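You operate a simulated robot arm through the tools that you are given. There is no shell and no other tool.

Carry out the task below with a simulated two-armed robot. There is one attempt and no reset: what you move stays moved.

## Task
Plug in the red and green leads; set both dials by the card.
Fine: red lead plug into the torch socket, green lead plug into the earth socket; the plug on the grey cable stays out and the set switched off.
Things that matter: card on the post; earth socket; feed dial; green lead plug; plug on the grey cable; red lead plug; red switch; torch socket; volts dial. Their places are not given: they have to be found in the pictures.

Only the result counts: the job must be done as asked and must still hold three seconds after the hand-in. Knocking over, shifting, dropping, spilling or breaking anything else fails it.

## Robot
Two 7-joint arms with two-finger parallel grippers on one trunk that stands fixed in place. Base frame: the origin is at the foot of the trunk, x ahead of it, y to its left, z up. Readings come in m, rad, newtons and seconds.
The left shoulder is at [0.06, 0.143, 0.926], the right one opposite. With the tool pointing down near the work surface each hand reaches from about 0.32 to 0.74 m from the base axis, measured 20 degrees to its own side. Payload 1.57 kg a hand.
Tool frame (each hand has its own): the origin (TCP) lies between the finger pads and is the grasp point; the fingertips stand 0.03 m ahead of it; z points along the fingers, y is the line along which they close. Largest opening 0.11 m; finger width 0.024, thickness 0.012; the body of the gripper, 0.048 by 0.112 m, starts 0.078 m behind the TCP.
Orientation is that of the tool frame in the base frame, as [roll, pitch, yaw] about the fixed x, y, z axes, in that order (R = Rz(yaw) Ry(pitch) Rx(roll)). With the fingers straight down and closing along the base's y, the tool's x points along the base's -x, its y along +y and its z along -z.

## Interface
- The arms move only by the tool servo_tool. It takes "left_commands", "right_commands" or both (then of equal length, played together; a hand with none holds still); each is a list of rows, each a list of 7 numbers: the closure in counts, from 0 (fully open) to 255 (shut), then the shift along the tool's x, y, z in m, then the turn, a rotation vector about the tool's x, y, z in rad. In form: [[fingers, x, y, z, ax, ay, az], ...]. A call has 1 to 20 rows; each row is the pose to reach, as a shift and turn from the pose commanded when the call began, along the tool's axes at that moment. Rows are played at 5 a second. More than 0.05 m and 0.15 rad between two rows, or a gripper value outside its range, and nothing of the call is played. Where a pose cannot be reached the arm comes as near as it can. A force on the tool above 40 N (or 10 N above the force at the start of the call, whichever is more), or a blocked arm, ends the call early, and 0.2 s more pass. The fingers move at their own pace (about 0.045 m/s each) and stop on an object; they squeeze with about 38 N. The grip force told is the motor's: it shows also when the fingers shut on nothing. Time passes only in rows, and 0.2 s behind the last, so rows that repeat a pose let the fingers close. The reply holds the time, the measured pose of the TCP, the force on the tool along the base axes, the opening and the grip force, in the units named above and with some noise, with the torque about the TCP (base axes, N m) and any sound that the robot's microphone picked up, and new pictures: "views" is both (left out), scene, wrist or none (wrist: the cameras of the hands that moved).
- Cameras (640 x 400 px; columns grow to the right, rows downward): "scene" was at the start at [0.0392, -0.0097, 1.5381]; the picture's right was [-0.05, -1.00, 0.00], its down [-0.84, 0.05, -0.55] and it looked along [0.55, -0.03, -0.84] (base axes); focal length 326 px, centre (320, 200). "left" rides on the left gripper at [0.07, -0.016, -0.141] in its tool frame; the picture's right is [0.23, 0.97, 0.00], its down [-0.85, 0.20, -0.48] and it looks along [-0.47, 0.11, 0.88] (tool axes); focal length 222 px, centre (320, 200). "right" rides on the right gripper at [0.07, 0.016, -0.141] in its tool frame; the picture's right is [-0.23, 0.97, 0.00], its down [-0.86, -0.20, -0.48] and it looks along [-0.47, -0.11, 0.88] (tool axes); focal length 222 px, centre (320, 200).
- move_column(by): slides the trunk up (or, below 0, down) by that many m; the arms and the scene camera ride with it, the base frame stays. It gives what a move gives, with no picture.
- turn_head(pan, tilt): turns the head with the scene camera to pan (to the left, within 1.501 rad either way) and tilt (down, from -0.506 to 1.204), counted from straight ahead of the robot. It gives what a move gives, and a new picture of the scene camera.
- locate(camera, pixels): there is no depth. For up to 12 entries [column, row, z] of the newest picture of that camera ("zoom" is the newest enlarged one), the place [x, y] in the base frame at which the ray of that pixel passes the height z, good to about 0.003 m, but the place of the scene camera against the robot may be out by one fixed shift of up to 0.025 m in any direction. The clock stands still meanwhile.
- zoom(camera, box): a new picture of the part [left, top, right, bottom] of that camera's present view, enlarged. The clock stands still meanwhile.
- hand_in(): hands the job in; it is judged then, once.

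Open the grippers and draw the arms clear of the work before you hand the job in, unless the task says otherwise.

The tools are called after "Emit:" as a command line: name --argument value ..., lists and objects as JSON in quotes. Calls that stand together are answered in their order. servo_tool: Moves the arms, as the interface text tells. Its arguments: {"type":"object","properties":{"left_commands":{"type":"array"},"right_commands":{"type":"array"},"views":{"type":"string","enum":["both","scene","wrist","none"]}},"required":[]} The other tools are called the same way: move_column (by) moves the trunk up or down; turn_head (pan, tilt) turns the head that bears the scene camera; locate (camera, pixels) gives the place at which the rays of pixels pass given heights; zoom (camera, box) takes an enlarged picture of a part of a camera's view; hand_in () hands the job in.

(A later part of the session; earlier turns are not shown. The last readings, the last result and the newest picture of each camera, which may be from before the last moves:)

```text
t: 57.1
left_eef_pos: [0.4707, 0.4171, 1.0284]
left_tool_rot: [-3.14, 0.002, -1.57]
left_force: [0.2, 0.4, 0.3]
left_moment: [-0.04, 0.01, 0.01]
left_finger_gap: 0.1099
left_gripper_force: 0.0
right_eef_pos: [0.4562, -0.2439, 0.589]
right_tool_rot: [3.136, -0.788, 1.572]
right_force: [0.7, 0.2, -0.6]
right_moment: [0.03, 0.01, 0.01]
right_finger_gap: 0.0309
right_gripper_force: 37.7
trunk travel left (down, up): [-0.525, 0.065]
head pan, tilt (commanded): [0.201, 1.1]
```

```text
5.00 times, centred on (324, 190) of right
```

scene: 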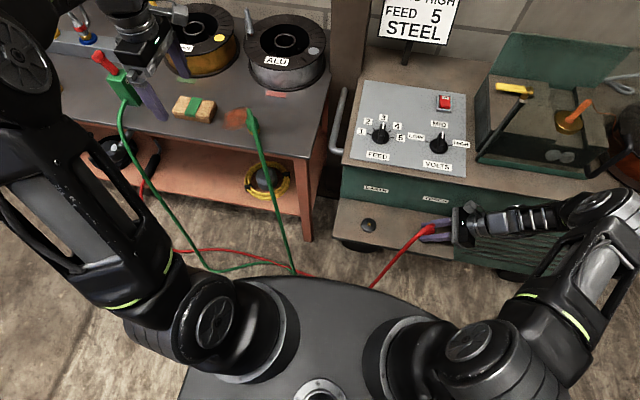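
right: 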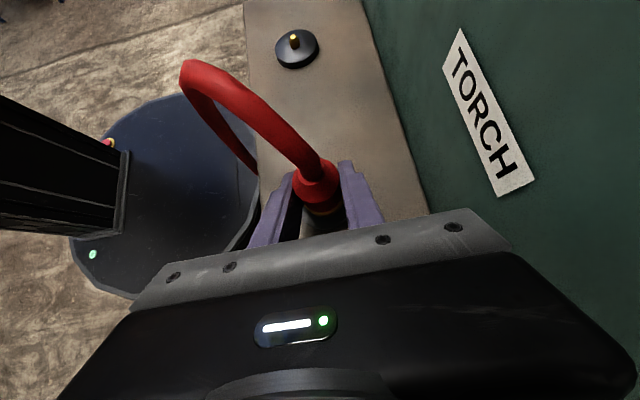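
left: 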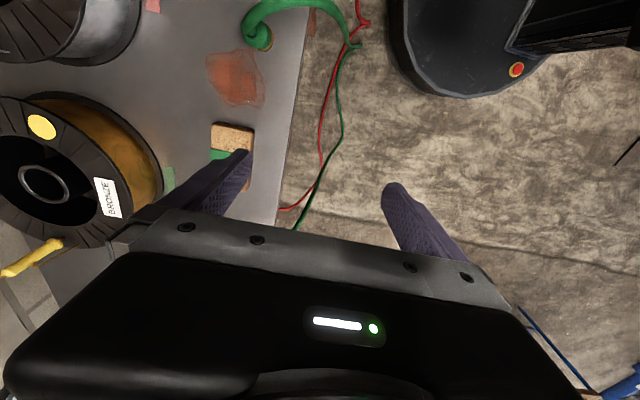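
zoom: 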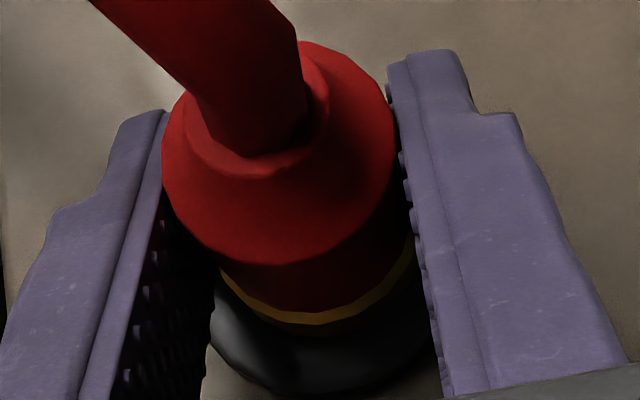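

At z=0.589 there is no force, below the earlier contact height, so the pin is now inside the plug. I continue down in small steps until it seats.

Emit:
servo_tool --right_commands '[[255, -0.0018, 0, 0.0018, 0, 0, 0], [255, -0.0036, 0, 0.0035, 0, 0, 0], [255, -0.0053, 0, 0.0053, 0, 0, 0], [255, -0.0071, 0, 0.007, 0, 0, 0], [255, -0.0071, 0, 0.007, 0, 0, 0]]' --views "both"

Emit:
zoom --camera "right" --box '[260, 150, 388, 230]'

Emit:
zoom --camera "scene" --box '[380, 180, 480, 243]'

```text
t: 57.8
left_eef_pos: [0.4704, 0.4169, 1.0276]
left_tool_rot: [-3.137, 0.002, -1.571]
left_force: [-1.0, -0.5, 0.0]
left_moment: [0.0, 0.03, 0.02]
left_finger_gap: 0.1099
left_gripper_force: 0.1
right_eef_pos: [0.457, -0.2442, 0.5893]
right_tool_rot: [3.131, -0.798, 1.573]
right_force: [-7.8, -4.7, 22.4]
right_moment: [0.13, 0.66, 0.4]
right_finger_gap: 0.0309
right_gripper_force: 38.0
trunk travel left (down, up): [-0.525, 0.065]
head pan, tilt (commanded): [0.201, 1.1]
stopped in row 3 (right hand): the force on the tool passed its limit at 45 N (the readings are from after the stop); the commanded pose is now the measured one
```

scene: 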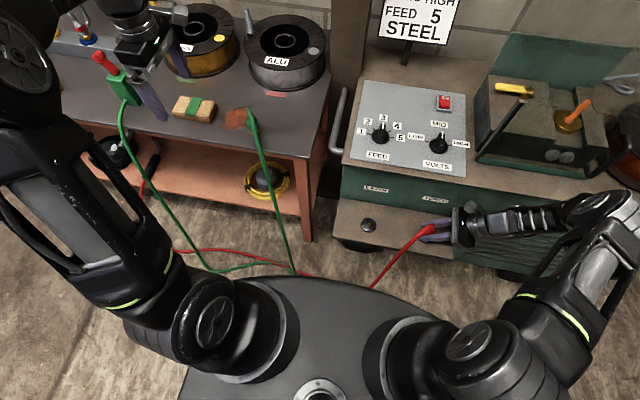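
right: 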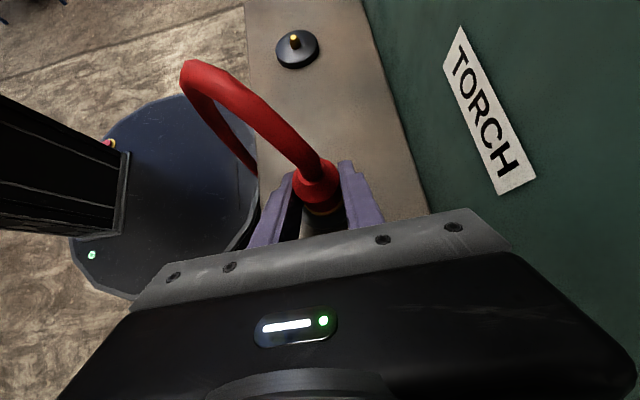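

```text
5.00 times, centred on (324, 190) of right
```

zoom: 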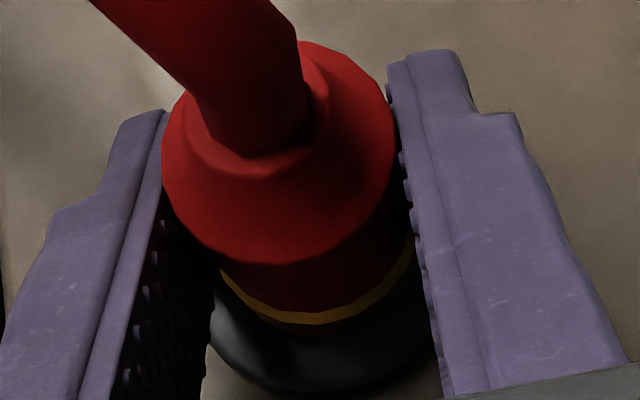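

```text
6.35 times, centred on (430, 212) of scene
```

zoom: 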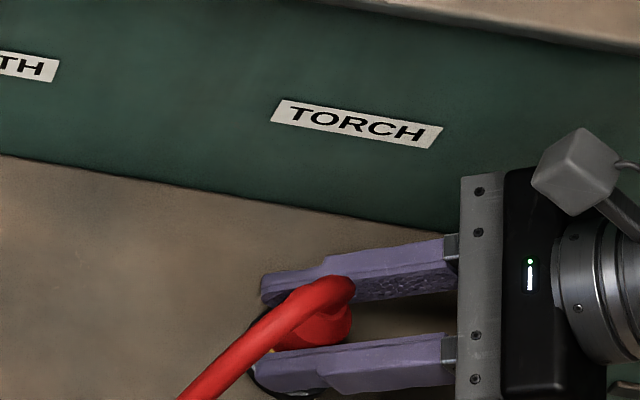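

The force came at about (-0.019,+0.012,-0.03) from the TCP, i.e. the -x fingertip touching the disc, with the plug bottom level with the fingertips. The plug is over the pin and nearly seated; I open slightly, raise the hand 8 mm, regrip higher, so I can press the plug itself home.

Emit:
servo_tool --right_commands '[[200, 0, 0, 0, 0, 0, 0], [150, 0, 0, 0, 0, 0, 0], [139, 0, 0, 0, 0, 0, 0], [139, 0.0028, 0, -0.0028, 0, 0, 0], [139, 0.0057, 0, -0.0056, 0, 0, 0], [139, 0.0057, 0, -0.0056, 0, 0, 0]]' --views "both"

Emit:
zoom --camera "right" --box '[260, 150, 388, 230]'

Emit:
zoom --camera "scene" --box '[380, 180, 480, 243]'

```text
t: 59.2
left_eef_pos: [0.4715, 0.4172, 1.0277]
left_tool_rot: [-3.138, 0.001, -1.571]
left_force: [-0.3, 0.2, -0.4]
left_moment: [-0.03, -0.03, 0.01]
left_finger_gap: 0.1097
left_gripper_force: 0.0
right_eef_pos: [0.4567, -0.2426, 0.5941]
right_tool_rot: [3.134, -0.795, 1.574]
right_force: [-0.2, -0.7, 0.3]
right_moment: [-0.03, 0.03, 0.01]
right_finger_gap: 0.0501
right_gripper_force: 0.2
trunk travel left (down, up): [-0.525, 0.065]
head pan, tilt (commanded): [0.201, 1.1]
```

scene: 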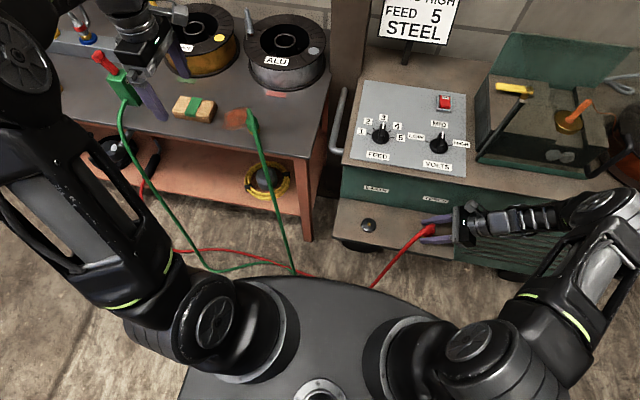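
right: 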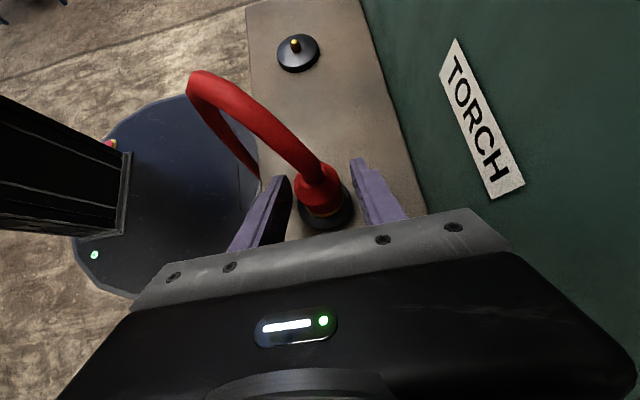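

```text
5.00 times, centred on (324, 190) of right
```

zoom: 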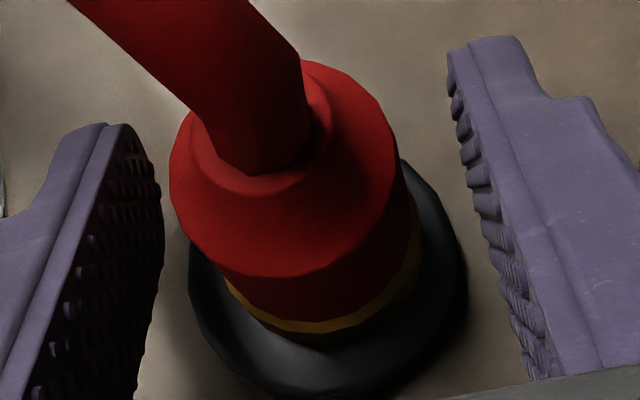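

```text
6.35 times, centred on (430, 212) of scene
```

zoom: 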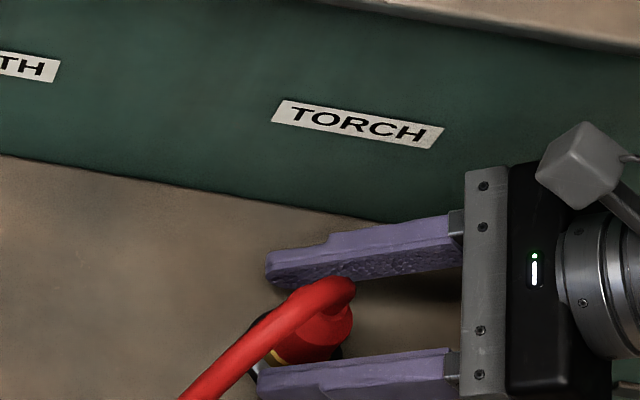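

The red plug stands upright on the disc by itself, brass ring down at the disc. I regrip it about 5 mm higher and press it down gently to make sure it is fully home.

Emit:
servo_tool --right_commands '[[170, 0.0007, 0, -0.0007, 0, 0, 0], [200, 0.0007, 0, -0.0007, 0, 0, 0], [255, 0.0007, 0, -0.0007, 0, 0, 0], [255, 0.0007, 0, -0.0007, 0, 0, 0], [255, 0.0007, 0, -0.0007, 0, 0, 0]]' --views "none"

Emit:
servo_tool --right_commands '[[255, -0.0007, 0, 0.0007, 0, 0, 0], [255, -0.0014, 0, 0.0014, 0, 0, 0], [255, -0.0021, 0, 0.0021, 0, 0, 0], [255, -0.0028, 0, 0.0028, 0, 0, 0], [255, -0.0032, 0, 0.0032, 0, 0, 0]]' --views "wrist"

Emit:
zoom --camera "right" --box '[260, 150, 388, 230]'

```text
t: 60.4
left_eef_pos: [0.47, 0.4159, 1.027]
left_tool_rot: [-3.136, 0.001, -1.57]
left_force: [0.0, 0.4, 0.5]
left_moment: [0.02, 0.01, 0.0]
left_finger_gap: 0.1101
left_gripper_force: 0.1
right_eef_pos: [0.4561, -0.2431, 0.5972]
right_tool_rot: [3.135, -0.795, 1.573]
right_force: [-11.2, 0.1, -0.2]
right_moment: [0.01, 0.13, 0.04]
right_finger_gap: 0.0307
right_gripper_force: 37.5
trunk travel left (down, up): [-0.525, 0.065]
head pan, tilt (commanded): [0.201, 1.1]
```

```text
t: 61.4
left_eef_pos: [0.4699, 0.4175, 1.0276]
left_tool_rot: [-3.135, 0.001, -1.571]
left_force: [0.1, 0.2, 0.6]
left_moment: [0.05, 0.02, 0.0]
left_finger_gap: 0.11
left_gripper_force: 0.1
right_eef_pos: [0.4568, -0.2421, 0.5963]
right_tool_rot: [3.132, -0.799, 1.577]
right_force: [-10.2, -5.7, 25.2]
right_moment: [-0.41, 0.25, 0.08]
right_finger_gap: 0.0309
right_gripper_force: 38.1
trunk travel left (down, up): [-0.525, 0.065]
head pan, tilt (commanded): [0.201, 1.1]
stopped in row 5 (right hand): the force on the tool passed its limit at 41 N (the readings are from after the stop); the commanded pose is now the measured one
```

right: 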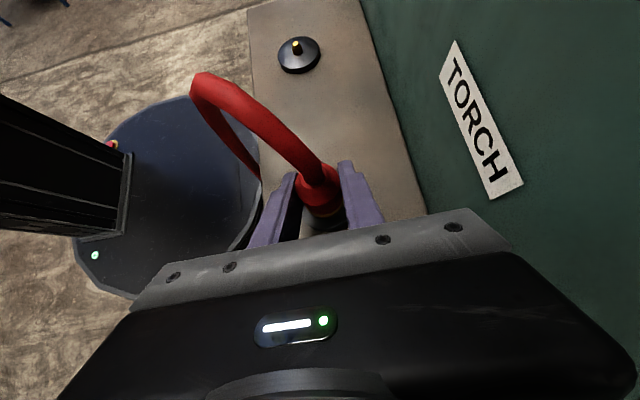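

```text
5.00 times, centred on (324, 190) of right
```

zoom: 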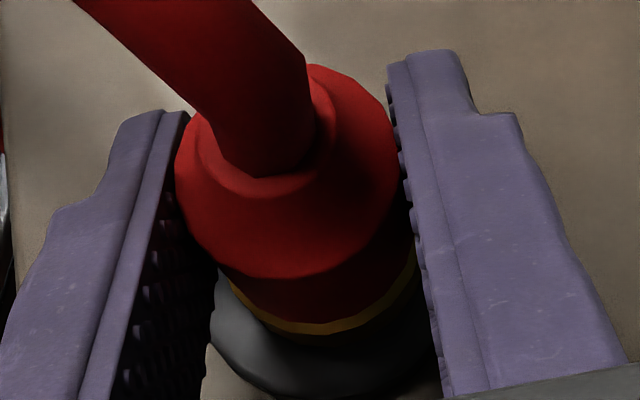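

Lateral resistance (-11 N) and a firm 40 N stop show that the pin is in the plug and it is fully seated. I open the fingers moderately and retreat backward along the tool axis.

Emit:
servo_tool --right_commands '[[200, 0, 0, 0, 0, 0, 0], [140, 0, 0, 0, 0, 0, 0], [100, 0, 0, 0, 0, 0, 0], [100, 0, 0, 0, 0, 0, 0], [100, 0, 0, -0.02, 0, 0, 0], [100, 0, 0, -0.05, 0, 0, 0], [100, 0, 0, -0.09, 0, 0, 0], [100, 0, 0, -0.13, 0, 0, 0], [100, 0, 0, -0.13, 0, 0, 0]]' --views "both"

Emit:
zoom --camera "scene" --box '[360, 170, 480, 245]'

Emit:
zoom --camera "right" --box '[240, 70, 400, 170]'

```text
t: 63.4
left_eef_pos: [0.4711, 0.4156, 1.0276]
left_tool_rot: [-3.138, 0.001, -1.57]
left_force: [0.1, 0.2, 0.2]
left_moment: [-0.01, 0.0, 0.02]
left_finger_gap: 0.1098
left_gripper_force: 0.0
right_eef_pos: [0.4574, -0.3366, 0.6858]
right_tool_rot: [3.133, -0.799, 1.575]
right_force: [0.5, -0.4, -0.3]
right_moment: [0.05, 0.01, -0.03]
right_finger_gap: 0.0669
right_gripper_force: 0.1
trunk travel left (down, up): [-0.525, 0.065]
head pan, tilt (commanded): [0.201, 1.1]
```

scene: 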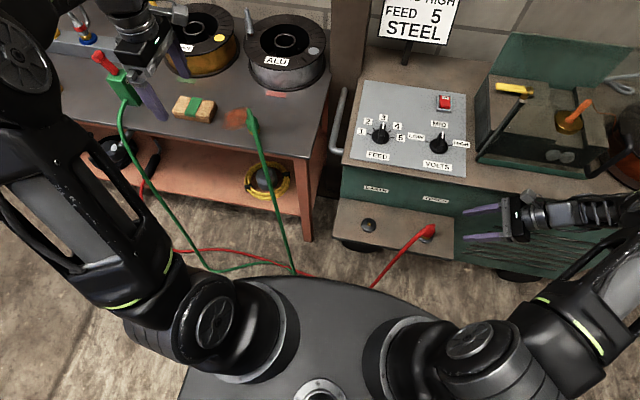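
right: 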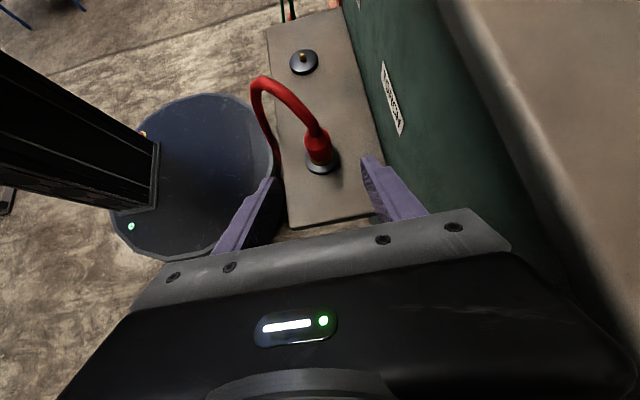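

```text
5.33 times, centred on (420, 208) of scene
```

zoom: 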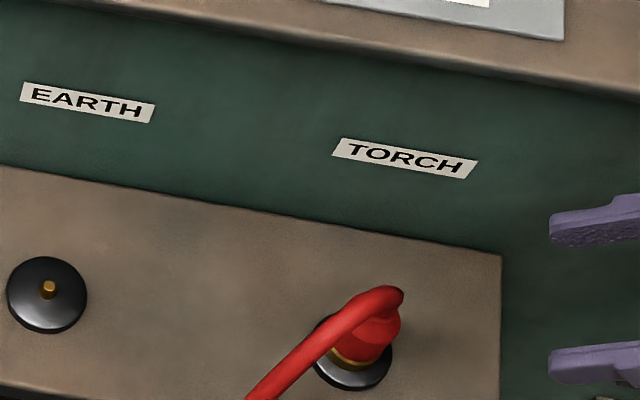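

```text
4.00 times, centred on (320, 120) of right
```

zoom: 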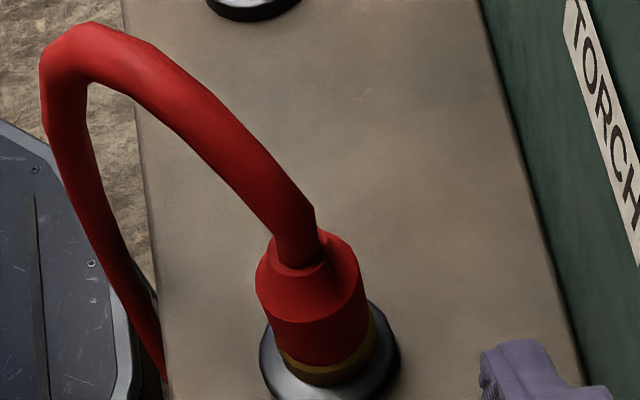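

The red plug sits upright on the torch socket after release. Now the left arm does the mirrored grasp on the green plug: I tilt the left hand 45° about its closing axis while moving to about (0.581,0.416,0.909), and park the right hand further back.

Emit:
servo_tool --left_commands '[[0, 0, -0.0138, 0.0148, 0, 0.098, 0], [0, 0, -0.0275, 0.0296, 0, 0.196, 0], [0, 0, -0.0413, 0.0444, 0, 0.294, 0], [0, 0, -0.055, 0.0592, 0, 0.393, 0], [0, 0, -0.0688, 0.0741, 0, 0.491, 0], [0, 0, -0.0825, 0.0889, 0, 0.589, 0], [0, 0, -0.0963, 0.1037, 0, 0.687, 0], [0, 0, -0.11, 0.1185, 0, 0.785, 0], [0, 0, -0.11, 0.1185, 0, 0.785, 0]]' --right_commands '[[100, 0, 0, -0.03, 0, 0, 0], [100, 0.01, 0, -0.06, 0, 0, 0], [100, 0.03, 0, -0.09, 0, 0, 0], [100, 0.05, 0, -0.12, 0, 0, 0], [100, 0.07, 0, -0.14, 0, 0, 0], [100, 0.07, 0, -0.14, 0, 0, 0], [100, 0.07, 0, -0.14, 0, 0, 0], [100, 0.07, 0, -0.14, 0, 0, 0], [100, 0.07, 0, -0.14, 0, 0, 0]]' --views "both"

Emit:
zoom --camera "left" --box '[240, 90, 400, 190]'

```text
t: 65.4
left_eef_pos: [0.521, 0.3489, 0.9434]
left_tool_rot: [3.136, -0.704, -1.573]
left_force: [0.2, 1.0, -1.0]
left_moment: [-0.02, 0.02, 0.0]
left_finger_gap: 0.1097
left_gripper_force: 0.1
left hand out of reach, approached as far as the arm can: row 5, 6, 7, 8, 9
right_eef_pos: [0.4569, -0.3872, 0.8334]
right_tool_rot: [3.13, -0.798, 1.574]
right_force: [0.9, 0.4, 0.2]
right_moment: [-0.01, 0.0, 0.01]
right_finger_gap: 0.0667
right_gripper_force: 0.0
trunk travel left (down, up): [-0.525, 0.065]
head pan, tilt (commanded): [0.201, 1.1]
```

scene: 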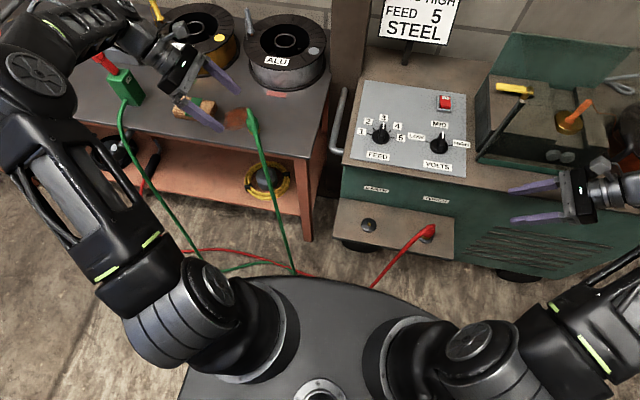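
right: 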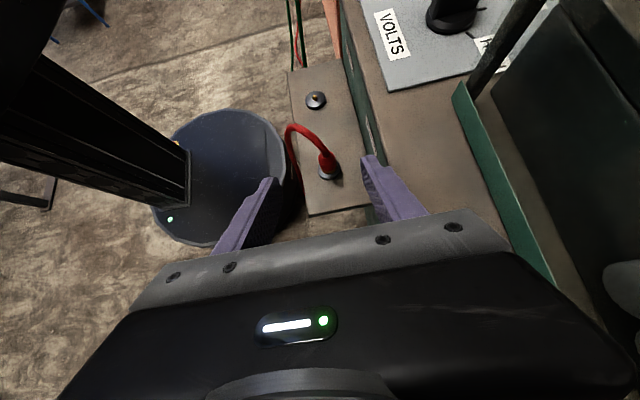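
left: 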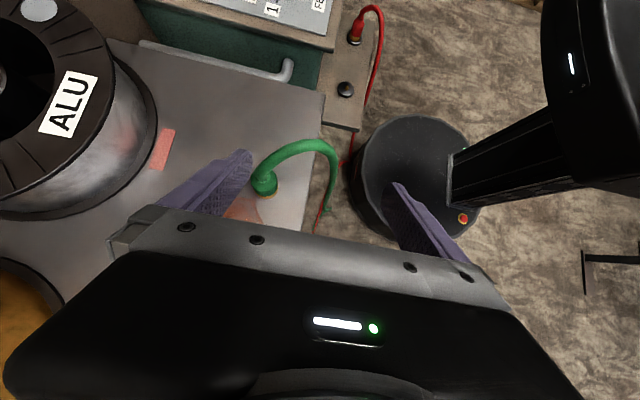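

```text
4.00 times, centred on (320, 140) of left
```

zoom: 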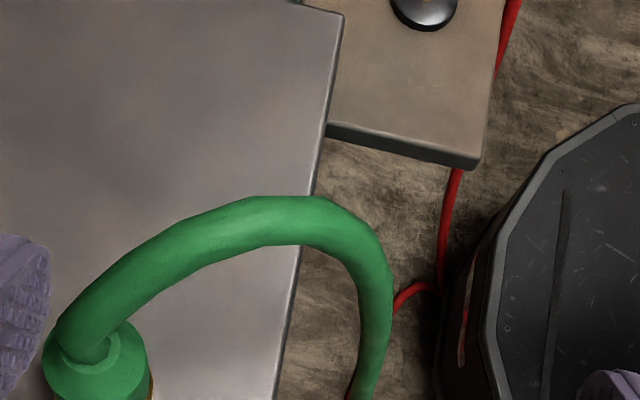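

The left arm cannot reach that 45° pose near the bench's far side. I reduce the tilt to about 25° and draw the hand back to a reachable place near (0.52,0.38,0.95).

Emit:
servo_tool --left_commands '[[0, 0.0135, 0.015, -0.001, 0, -0.086, 0], [0, 0.027, 0.03, -0.002, 0, -0.172, 0], [0, 0.0406, 0.0458, -0.003, 0, -0.259, 0], [0, 0.0541, 0.061, -0.0039, 0, -0.345, 0], [0, 0.0541, 0.061, -0.0039, 0, -0.345, 0]]' --views "both"

```text
t: 66.6
left_eef_pos: [0.4602, 0.3105, 0.984]
left_tool_rot: [3.137, -0.355, -1.576]
left_force: [-0.2, 0.1, -0.5]
left_moment: [0.01, 0.0, -0.03]
left_finger_gap: 0.1101
left_gripper_force: 0.2
right_eef_pos: [0.4562, -0.3863, 0.8335]
right_tool_rot: [3.132, -0.798, 1.574]
right_force: [1.0, -0.5, -0.4]
right_moment: [0.0, 0.03, 0.0]
right_finger_gap: 0.0668
right_gripper_force: 0.1
trunk travel left (down, up): [-0.525, 0.065]
head pan, tilt (commanded): [0.201, 1.1]
```

scene: 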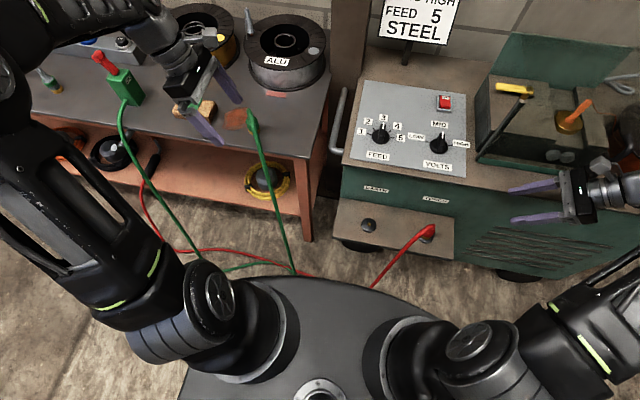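
left: 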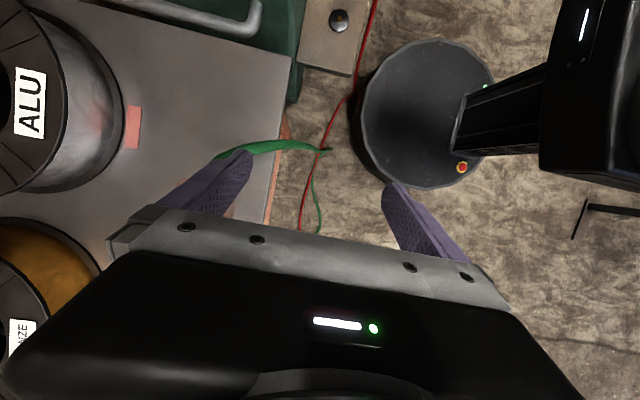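

The commanded pose was reset to the reached one (0.460,0.311,0.984) with 20° tilt. I keep this 20° tilt and go around the green cable: first +y, then over to about (0.581,0.39,0.93) on the far side of the green plug.

Emit:
servo_tool --left_commands '[[0, -0.0281, -0.0133, -0.0104, 0, 0, 0], [0, -0.0563, -0.0267, -0.0209, 0, 0, 0], [0, -0.0844, -0.04, -0.0313, 0, 0, 0], [0, -0.0875, -0.067, -0.0133, 0, 0, 0], [0, -0.0907, -0.094, 0.0048, 0, 0, 0], [0, -0.0938, -0.121, 0.0228, 0, 0, 0], [0, -0.0938, -0.121, 0.0228, 0, 0, 0]]' --views "both"

Emit:
zoom --camera "left" --box '[220, 60, 420, 185]'

```text
t: 68.2
left_eef_pos: [0.5818, 0.3902, 0.9298]
left_tool_rot: [3.138, -0.355, -1.578]
left_force: [-0.1, -0.6, 0.3]
left_moment: [0.0, -0.01, 0.03]
left_finger_gap: 0.1101
left_gripper_force: 0.0
right_eef_pos: [0.456, -0.387, 0.8349]
right_tool_rot: [3.131, -0.796, 1.576]
right_force: [0.0, 0.1, -0.2]
right_moment: [-0.02, -0.02, 0.01]
right_finger_gap: 0.0671
right_gripper_force: 0.0
trunk travel left (down, up): [-0.525, 0.065]
head pan, tilt (commanded): [0.201, 1.1]
```

scene: 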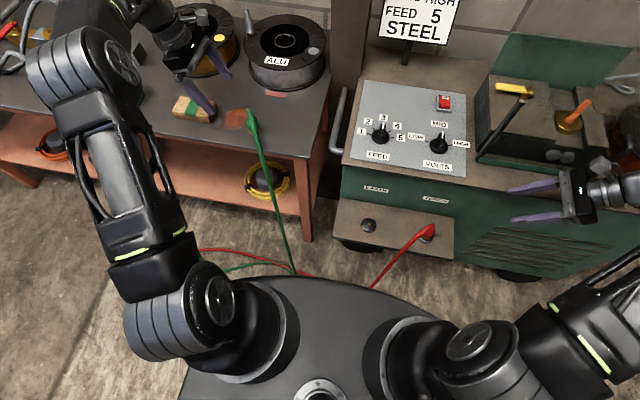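
left: 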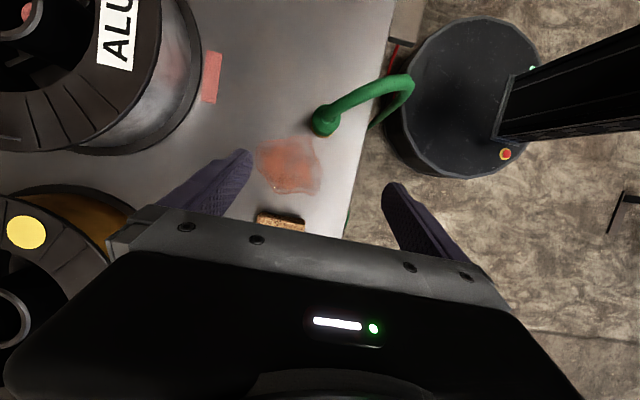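

```text
3.20 times, centred on (320, 122) of left
```

zoom: 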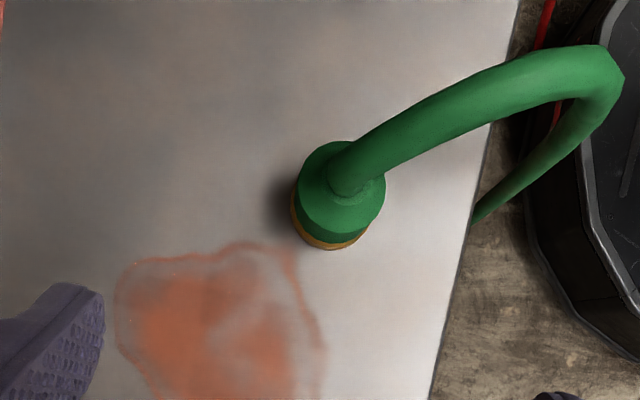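

The green plug's base triangulates to about (0.581,0.317) with the bench at 0.78. I lower the left hand on its +y side to (0.581,0.375,0.818) with the fingers narrowed to 7 cm.

Emit:
servo_tool --left_commands '[[90, -0.005, 0.0006, 0.022, 0, 0, 0], [90, -0.01, 0.0006, 0.044, 0, 0, 0], [90, -0.015, 0.0006, 0.066, 0, 0, 0], [90, -0.0198, 0.0006, 0.0884, 0, 0, 0], [90, -0.0222, 0.0006, 0.0992, 0, 0, 0], [90, -0.0246, 0.0006, 0.1101, 0, 0, 0], [90, -0.0246, 0.0006, 0.1101, 0, 0, 0]]' --views "both"

Emit:
zoom --camera "left" --box '[220, 80, 420, 205]'

Emit:
zoom --camera "scene" --box '[160, 50, 320, 150]'

```text
t: 69.8
left_eef_pos: [0.5812, 0.3748, 0.8163]
left_tool_rot: [3.138, -0.356, -1.577]
left_force: [-0.9, 1.0, -0.6]
left_moment: [0.01, -0.02, 0.01]
left_finger_gap: 0.0712
left_gripper_force: 0.1
right_eef_pos: [0.4563, -0.3873, 0.8333]
right_tool_rot: [3.13, -0.798, 1.573]
right_force: [0.1, 0.1, -0.4]
right_moment: [-0.01, 0.0, 0.0]
right_finger_gap: 0.0669
right_gripper_force: 0.1
trunk travel left (down, up): [-0.525, 0.065]
head pan, tilt (commanded): [0.201, 1.1]
```

scene: 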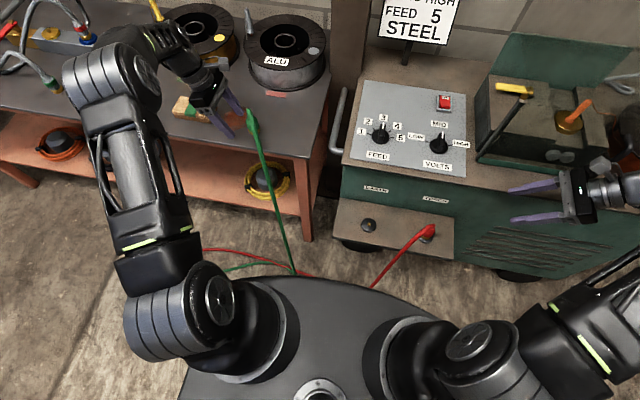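
left: 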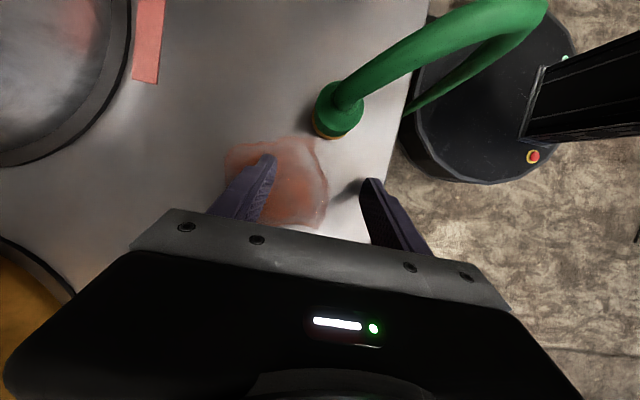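

```text
3.20 times, centred on (320, 142) of left
```

zoom: 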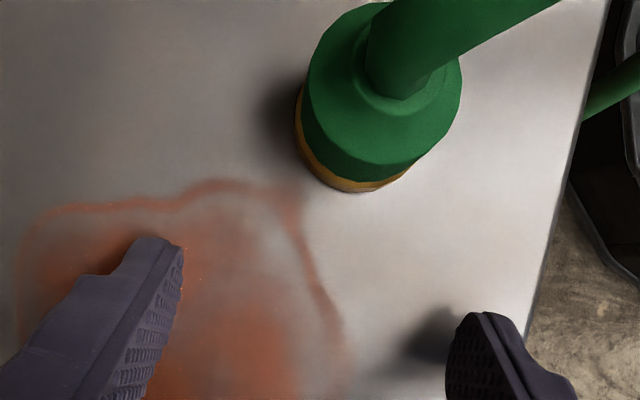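

```text
4.00 times, centred on (240, 100) of scene
```

zoom: 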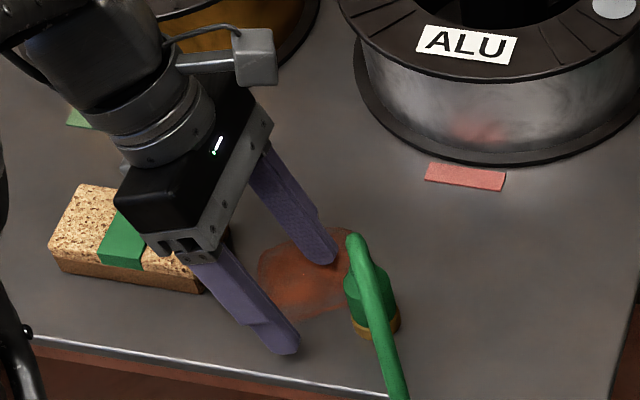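

The plug base triangulates to (0.582,0.318), centred between the fingers. I slide the hand 5.1 cm toward -y at constant height to bring the plug between the pads.

Emit:
servo_tool --left_commands '[[90, 0.012, -0.0005, 0.0042, 0, 0, 0], [90, 0.0241, -0.0005, 0.0084, 0, 0, 0], [90, 0.0361, -0.0005, 0.0126, 0, 0, 0], [90, 0.0482, -0.0005, 0.0168, 0, 0, 0], [90, 0.0482, -0.0005, 0.0168, 0, 0, 0]]' --views "both"

Emit:
zoom --camera "left" --box '[220, 110, 420, 235]'

Emit:
zoom --camera "scene" --box '[160, 50, 320, 150]'

```text
t: 71.0
left_eef_pos: [0.582, 0.3236, 0.818]
left_tool_rot: [3.137, -0.355, -1.578]
left_force: [0.1, 0.6, 0.2]
left_moment: [-0.01, 0.01, -0.01]
left_finger_gap: 0.0711
left_gripper_force: 0.1
right_eef_pos: [0.456, -0.387, 0.8333]
right_tool_rot: [3.132, -0.798, 1.573]
right_force: [-0.1, 0.2, -0.5]
right_moment: [-0.03, -0.01, -0.02]
right_finger_gap: 0.0671
right_gripper_force: 0.1
trunk travel left (down, up): [-0.525, 0.065]
head pan, tilt (commanded): [0.201, 1.1]
```

scene: 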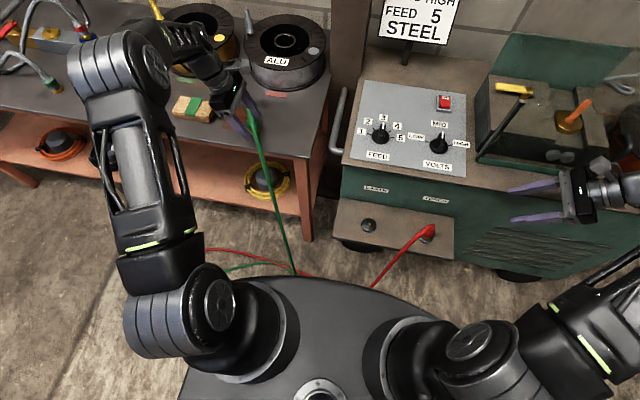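
left: 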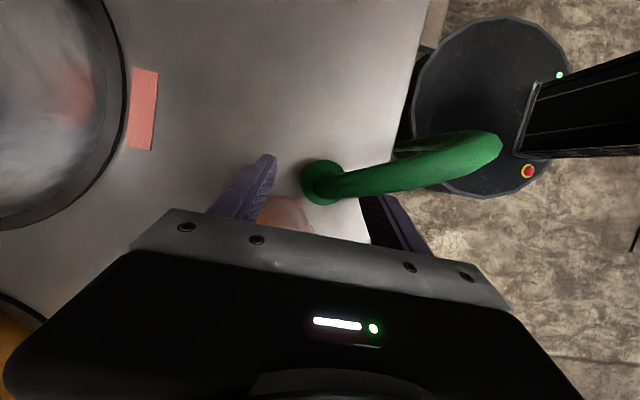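

```text
3.20 times, centred on (320, 172) of left
```

zoom: 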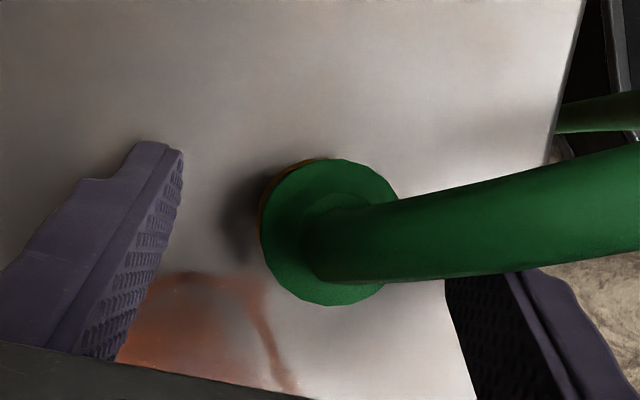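

```text
4.00 times, centred on (240, 100) of scene
```

zoom: 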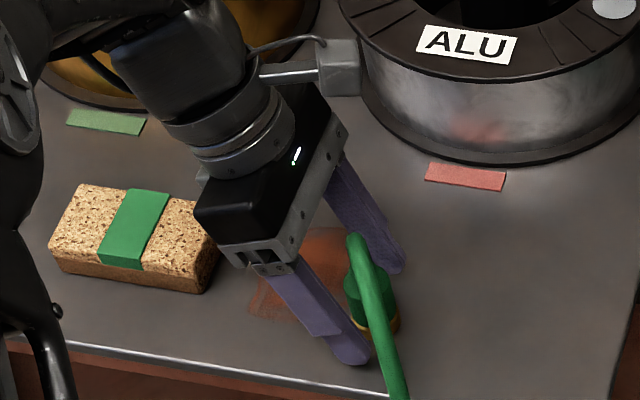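

The plug is between the pads but about 9 mm beyond the TCP, so I move 5 mm further toward -y and then close the fingers on it.

Emit:
servo_tool --left_commands '[[90, 0.0047, -0.0005, 0.0017, 0, 0, 0], [90, 0.0047, -0.0005, 0.0017, 0, 0, 0], [120, 0.0047, -0.0005, 0.0017, 0, 0, 0], [150, 0.0047, -0.0005, 0.0017, 0, 0, 0], [180, 0.0047, -0.0005, 0.0017, 0, 0, 0], [220, 0.0047, -0.0005, 0.0017, 0, 0, 0], [255, 0.0047, -0.0005, 0.0017, 0, 0, 0], [255, 0.0047, -0.0005, 0.0017, 0, 0, 0], [255, 0.0047, -0.0005, 0.0017, 0, 0, 0]]' --views "both"

Emit:
zoom --camera "left" --box '[220, 110, 420, 235]'

Emit:
zoom --camera "scene" --box '[160, 50, 320, 150]'

```text
t: 73.0
left_eef_pos: [0.5811, 0.3186, 0.8193]
left_tool_rot: [3.137, -0.356, -1.576]
left_force: [-0.8, 0.6, 0.4]
left_moment: [0.03, 0.06, 0.02]
left_finger_gap: 0.0309
left_gripper_force: 38.2
right_eef_pos: [0.4571, -0.3874, 0.8327]
right_tool_rot: [3.131, -0.797, 1.575]
right_force: [0.8, 1.0, 0.1]
right_moment: [0.0, 0.01, -0.03]
right_finger_gap: 0.067
right_gripper_force: 0.1
trunk travel left (down, up): [-0.525, 0.065]
head pan, tilt (commanded): [0.201, 1.1]
```

scene: 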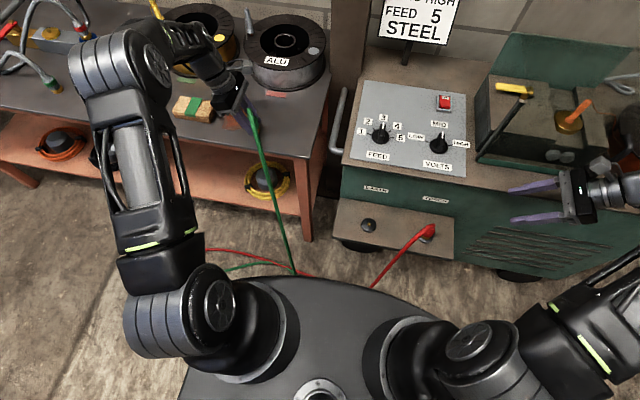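
left: 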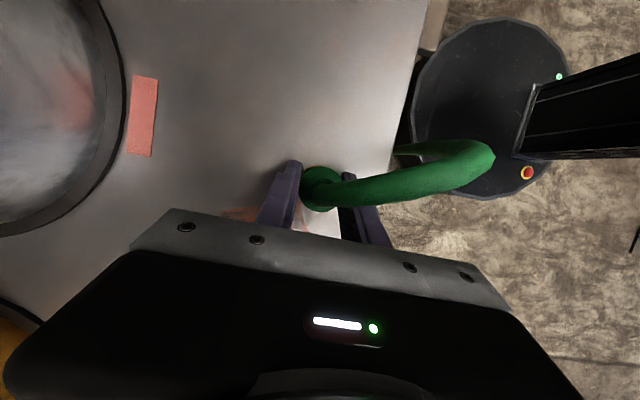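

```text
3.20 times, centred on (320, 172) of left
```

zoom: 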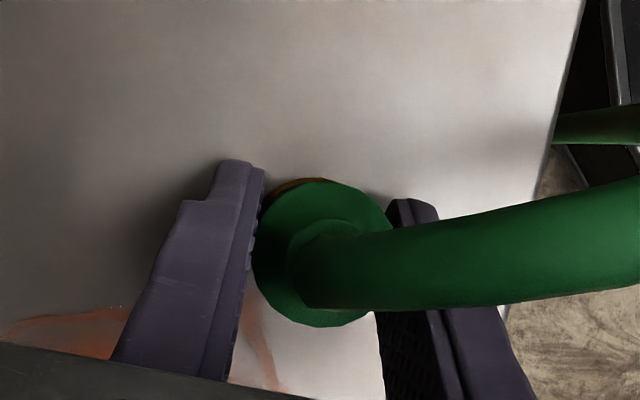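

```text
4.00 times, centred on (240, 100) of scene
```

zoom: 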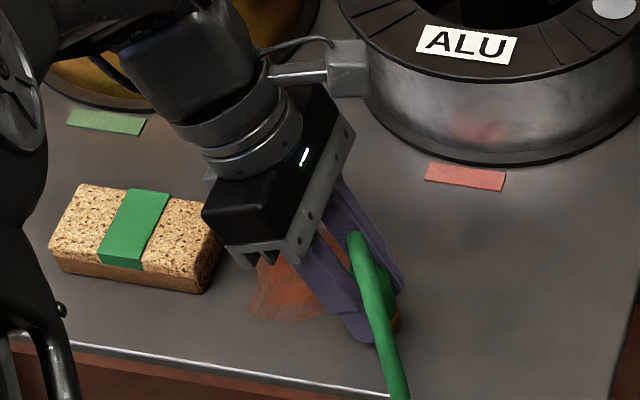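

The green plug is gripped cleanly (gap 0.031, 38 N, no side load) with its base about 7 mm below the fingertips. I lift it straight up 11 cm and bring it toward -x.

Emit:
servo_tool --left_commands '[[255, 0.0048, 0, -0.0129, 0, 0, 0], [255, 0.0144, 0, -0.0387, 0, 0, 0], [255, 0.024, 0, -0.0645, 0, 0, 0], [255, 0.0382, 0, -0.1031, 0, 0, 0], [255, 0.0382, 0.0315, -0.1031, 0, 0, 0], [255, 0.0382, 0.063, -0.1031, 0, 0, 0], [255, 0.0382, 0.0945, -0.1031, 0, 0, 0], [255, 0.0382, 0.126, -0.1031, 0, 0, 0], [255, 0.0382, 0.126, -0.1031, 0, 0, 0]]' --views "both"

Emit:
zoom --camera "left" --box '[220, 110, 420, 235]'

```text
t: 75.0
left_eef_pos: [0.4557, 0.3209, 0.9287]
left_tool_rot: [3.137, -0.356, -1.579]
left_force: [0.3, 0.5, -1.4]
left_moment: [0.01, 0.01, 0.02]
left_finger_gap: 0.0309
left_gripper_force: 38.3
right_eef_pos: [0.4563, -0.3869, 0.8338]
right_tool_rot: [3.131, -0.799, 1.574]
right_force: [0.0, 0.0, -0.7]
right_moment: [0.01, 0.0, 0.04]
right_finger_gap: 0.0669
right_gripper_force: 0.0
trunk travel left (down, up): [-0.525, 0.065]
head pan, tilt (commanded): [0.201, 1.1]
```

scene: 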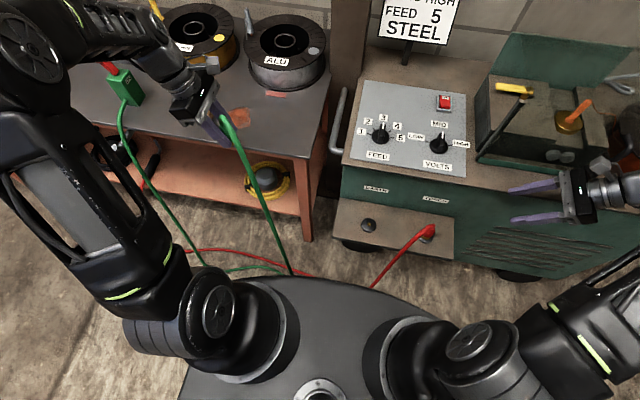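
left: 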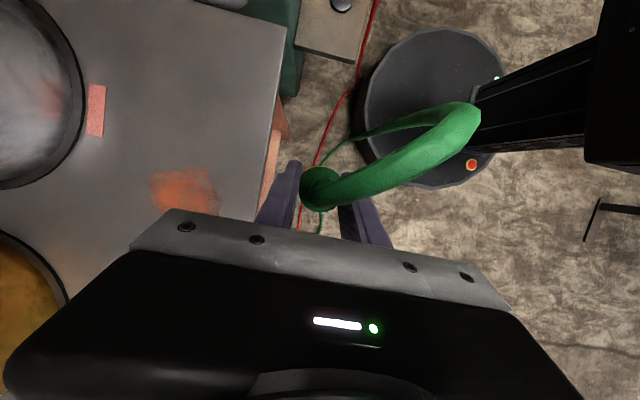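

```text
3.20 times, centred on (320, 172) of left
```

zoom: 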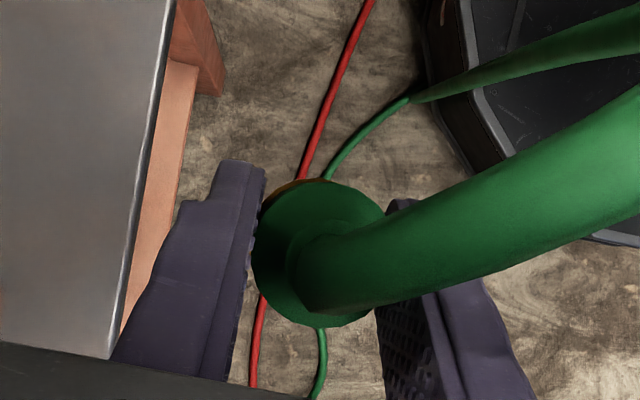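

The green plug hangs vertically in the left hand. I carry it along -y in front of the bench and box to above the earth socket at z≈0.88.

Emit:
servo_tool --left_commands '[[255, 0.0305, 0, 0.016, 0, 0, 0], [255, 0.061, 0, 0.0321, 0, 0, 0], [255, 0.0915, 0, 0.0481, 0, 0, 0], [255, 0.122, 0.001, 0.0641, 0, 0, 0], [255, 0.1525, 0.001, 0.0802, 0, 0, 0], [255, 0.183, 0.001, 0.0962, 0, 0, 0], [255, 0.2135, 0.001, 0.1123, 0, 0, 0], [255, 0.244, 0.001, 0.1283, 0, 0, 0], [255, 0.2745, 0.001, 0.1443, 0, 0, 0], [255, 0.305, 0.001, 0.1604, 0, 0, 0], [255, 0.3356, 0.001, 0.1764, 0, 0, 0], [255, 0.3356, 0.001, 0.1764, 0, 0, 0]]' --views "both"

Emit:
zoom --camera "left" --box '[220, 110, 420, 235]'

Emit:
zoom --camera "scene" --box '[280, 130, 480, 255]'

```text
t: 77.6
left_eef_pos: [0.4508, -0.0566, 0.8811]
left_tool_rot: [3.137, -0.358, -1.576]
left_force: [-0.5, 0.1, -1.2]
left_moment: [0.01, 0.0, 0.0]
left_finger_gap: 0.0307
left_gripper_force: 37.8
right_eef_pos: [0.456, -0.3868, 0.833]
right_tool_rot: [3.131, -0.797, 1.574]
right_force: [0.1, -0.3, -0.3]
right_moment: [0.02, -0.04, 0.04]
right_finger_gap: 0.0669
right_gripper_force: 0.0
trunk travel left (down, up): [-0.525, 0.065]
head pan, tilt (commanded): [0.201, 1.1]
```

scene: 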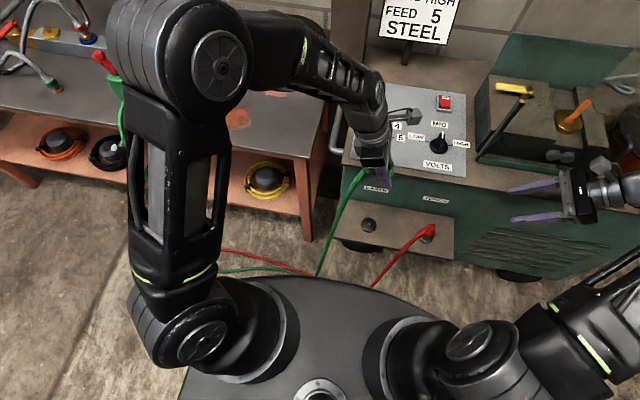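
left: 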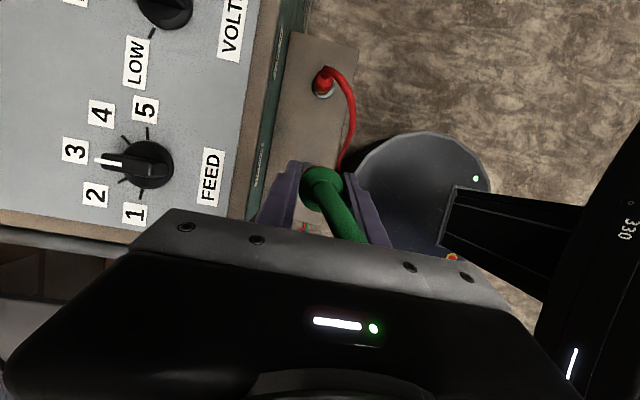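

```text
3.20 times, centred on (320, 172) of left
```

zoom: 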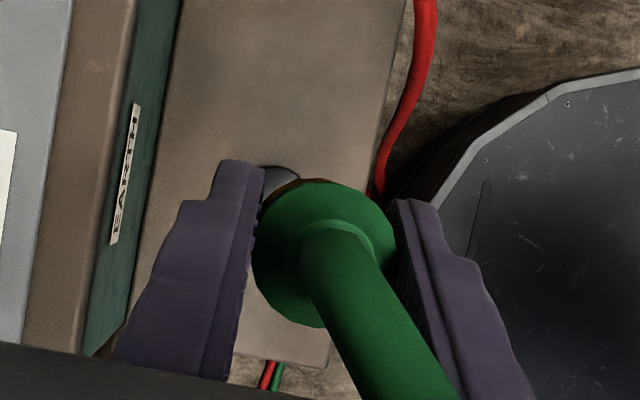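

```text
3.20 times, centred on (380, 192) of scene
```

zoom: 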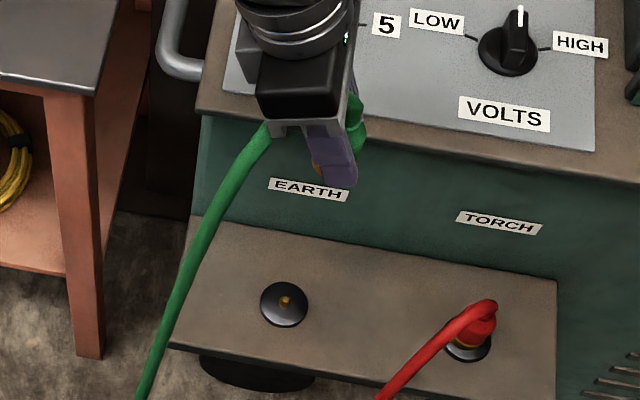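

The plug is above the earth socket; the disc's visible arc (centre ≈(307.8,172.3)) matches the plug's vertical projection. I descend to z≈0.70 for a closer check.

Emit:
servo_tool --left_commands '[[255, -0.0125, -0.001, 0.0337, 0, 0, 0], [255, -0.0251, -0.001, 0.0675, 0, 0, 0], [255, -0.0376, -0.001, 0.1012, 0, 0, 0], [255, -0.0502, -0.001, 0.135, 0, 0, 0], [255, -0.0627, -0.001, 0.1687, 0, 0, 0], [255, -0.0627, -0.001, 0.1687, 0, 0, 0]]' --views "both"

Emit:
zoom --camera "left" --box '[256, 130, 384, 210]'

Emit:
zoom --camera "scene" --box '[300, 150, 460, 250]'

Emit:
zoom --camera "right" --box '[220, 0, 420, 125]'

```text
t: 79.0
left_eef_pos: [0.4513, -0.0571, 0.7016]
left_tool_rot: [3.135, -0.358, -1.577]
left_force: [0.6, 1.4, -0.8]
left_moment: [0.02, 0.0, 0.05]
left_finger_gap: 0.0308
left_gripper_force: 38.2
right_eef_pos: [0.4552, -0.3875, 0.833]
right_tool_rot: [3.132, -0.797, 1.573]
right_force: [-0.4, 0.1, -0.3]
right_moment: [-0.01, 0.01, -0.01]
right_finger_gap: 0.067
right_gripper_force: 0.0
trunk travel left (down, up): [-0.525, 0.065]
head pan, tilt (commanded): [0.201, 1.1]
```

scene: 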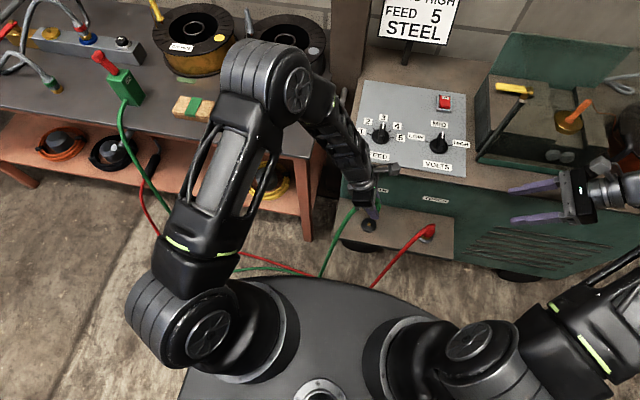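
left: 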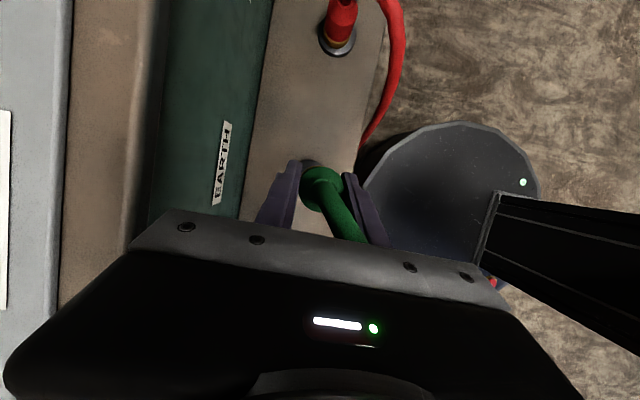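

```text
5.00 times, centred on (320, 170) of left
```

zoom: 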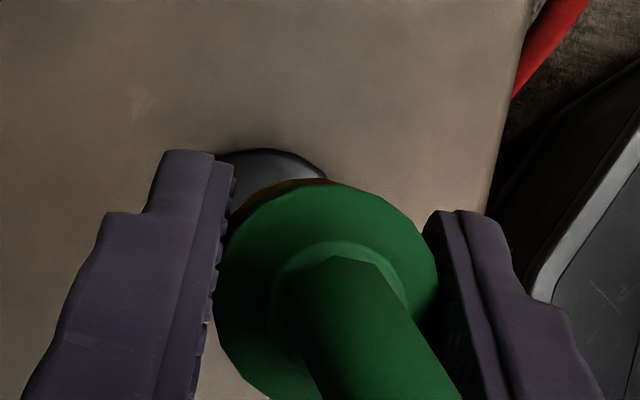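

```text
4.00 times, centred on (380, 200) of scene
```

zoom: 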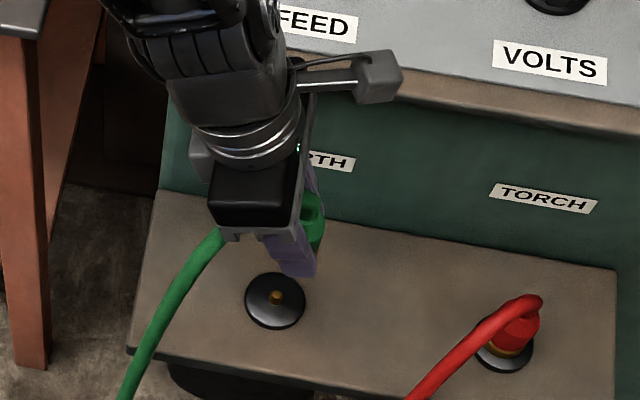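

```text
3.20 times, centred on (320, 62) of right
```

zoom: 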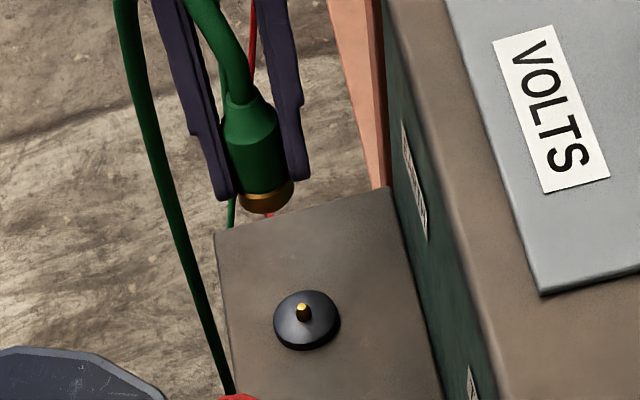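

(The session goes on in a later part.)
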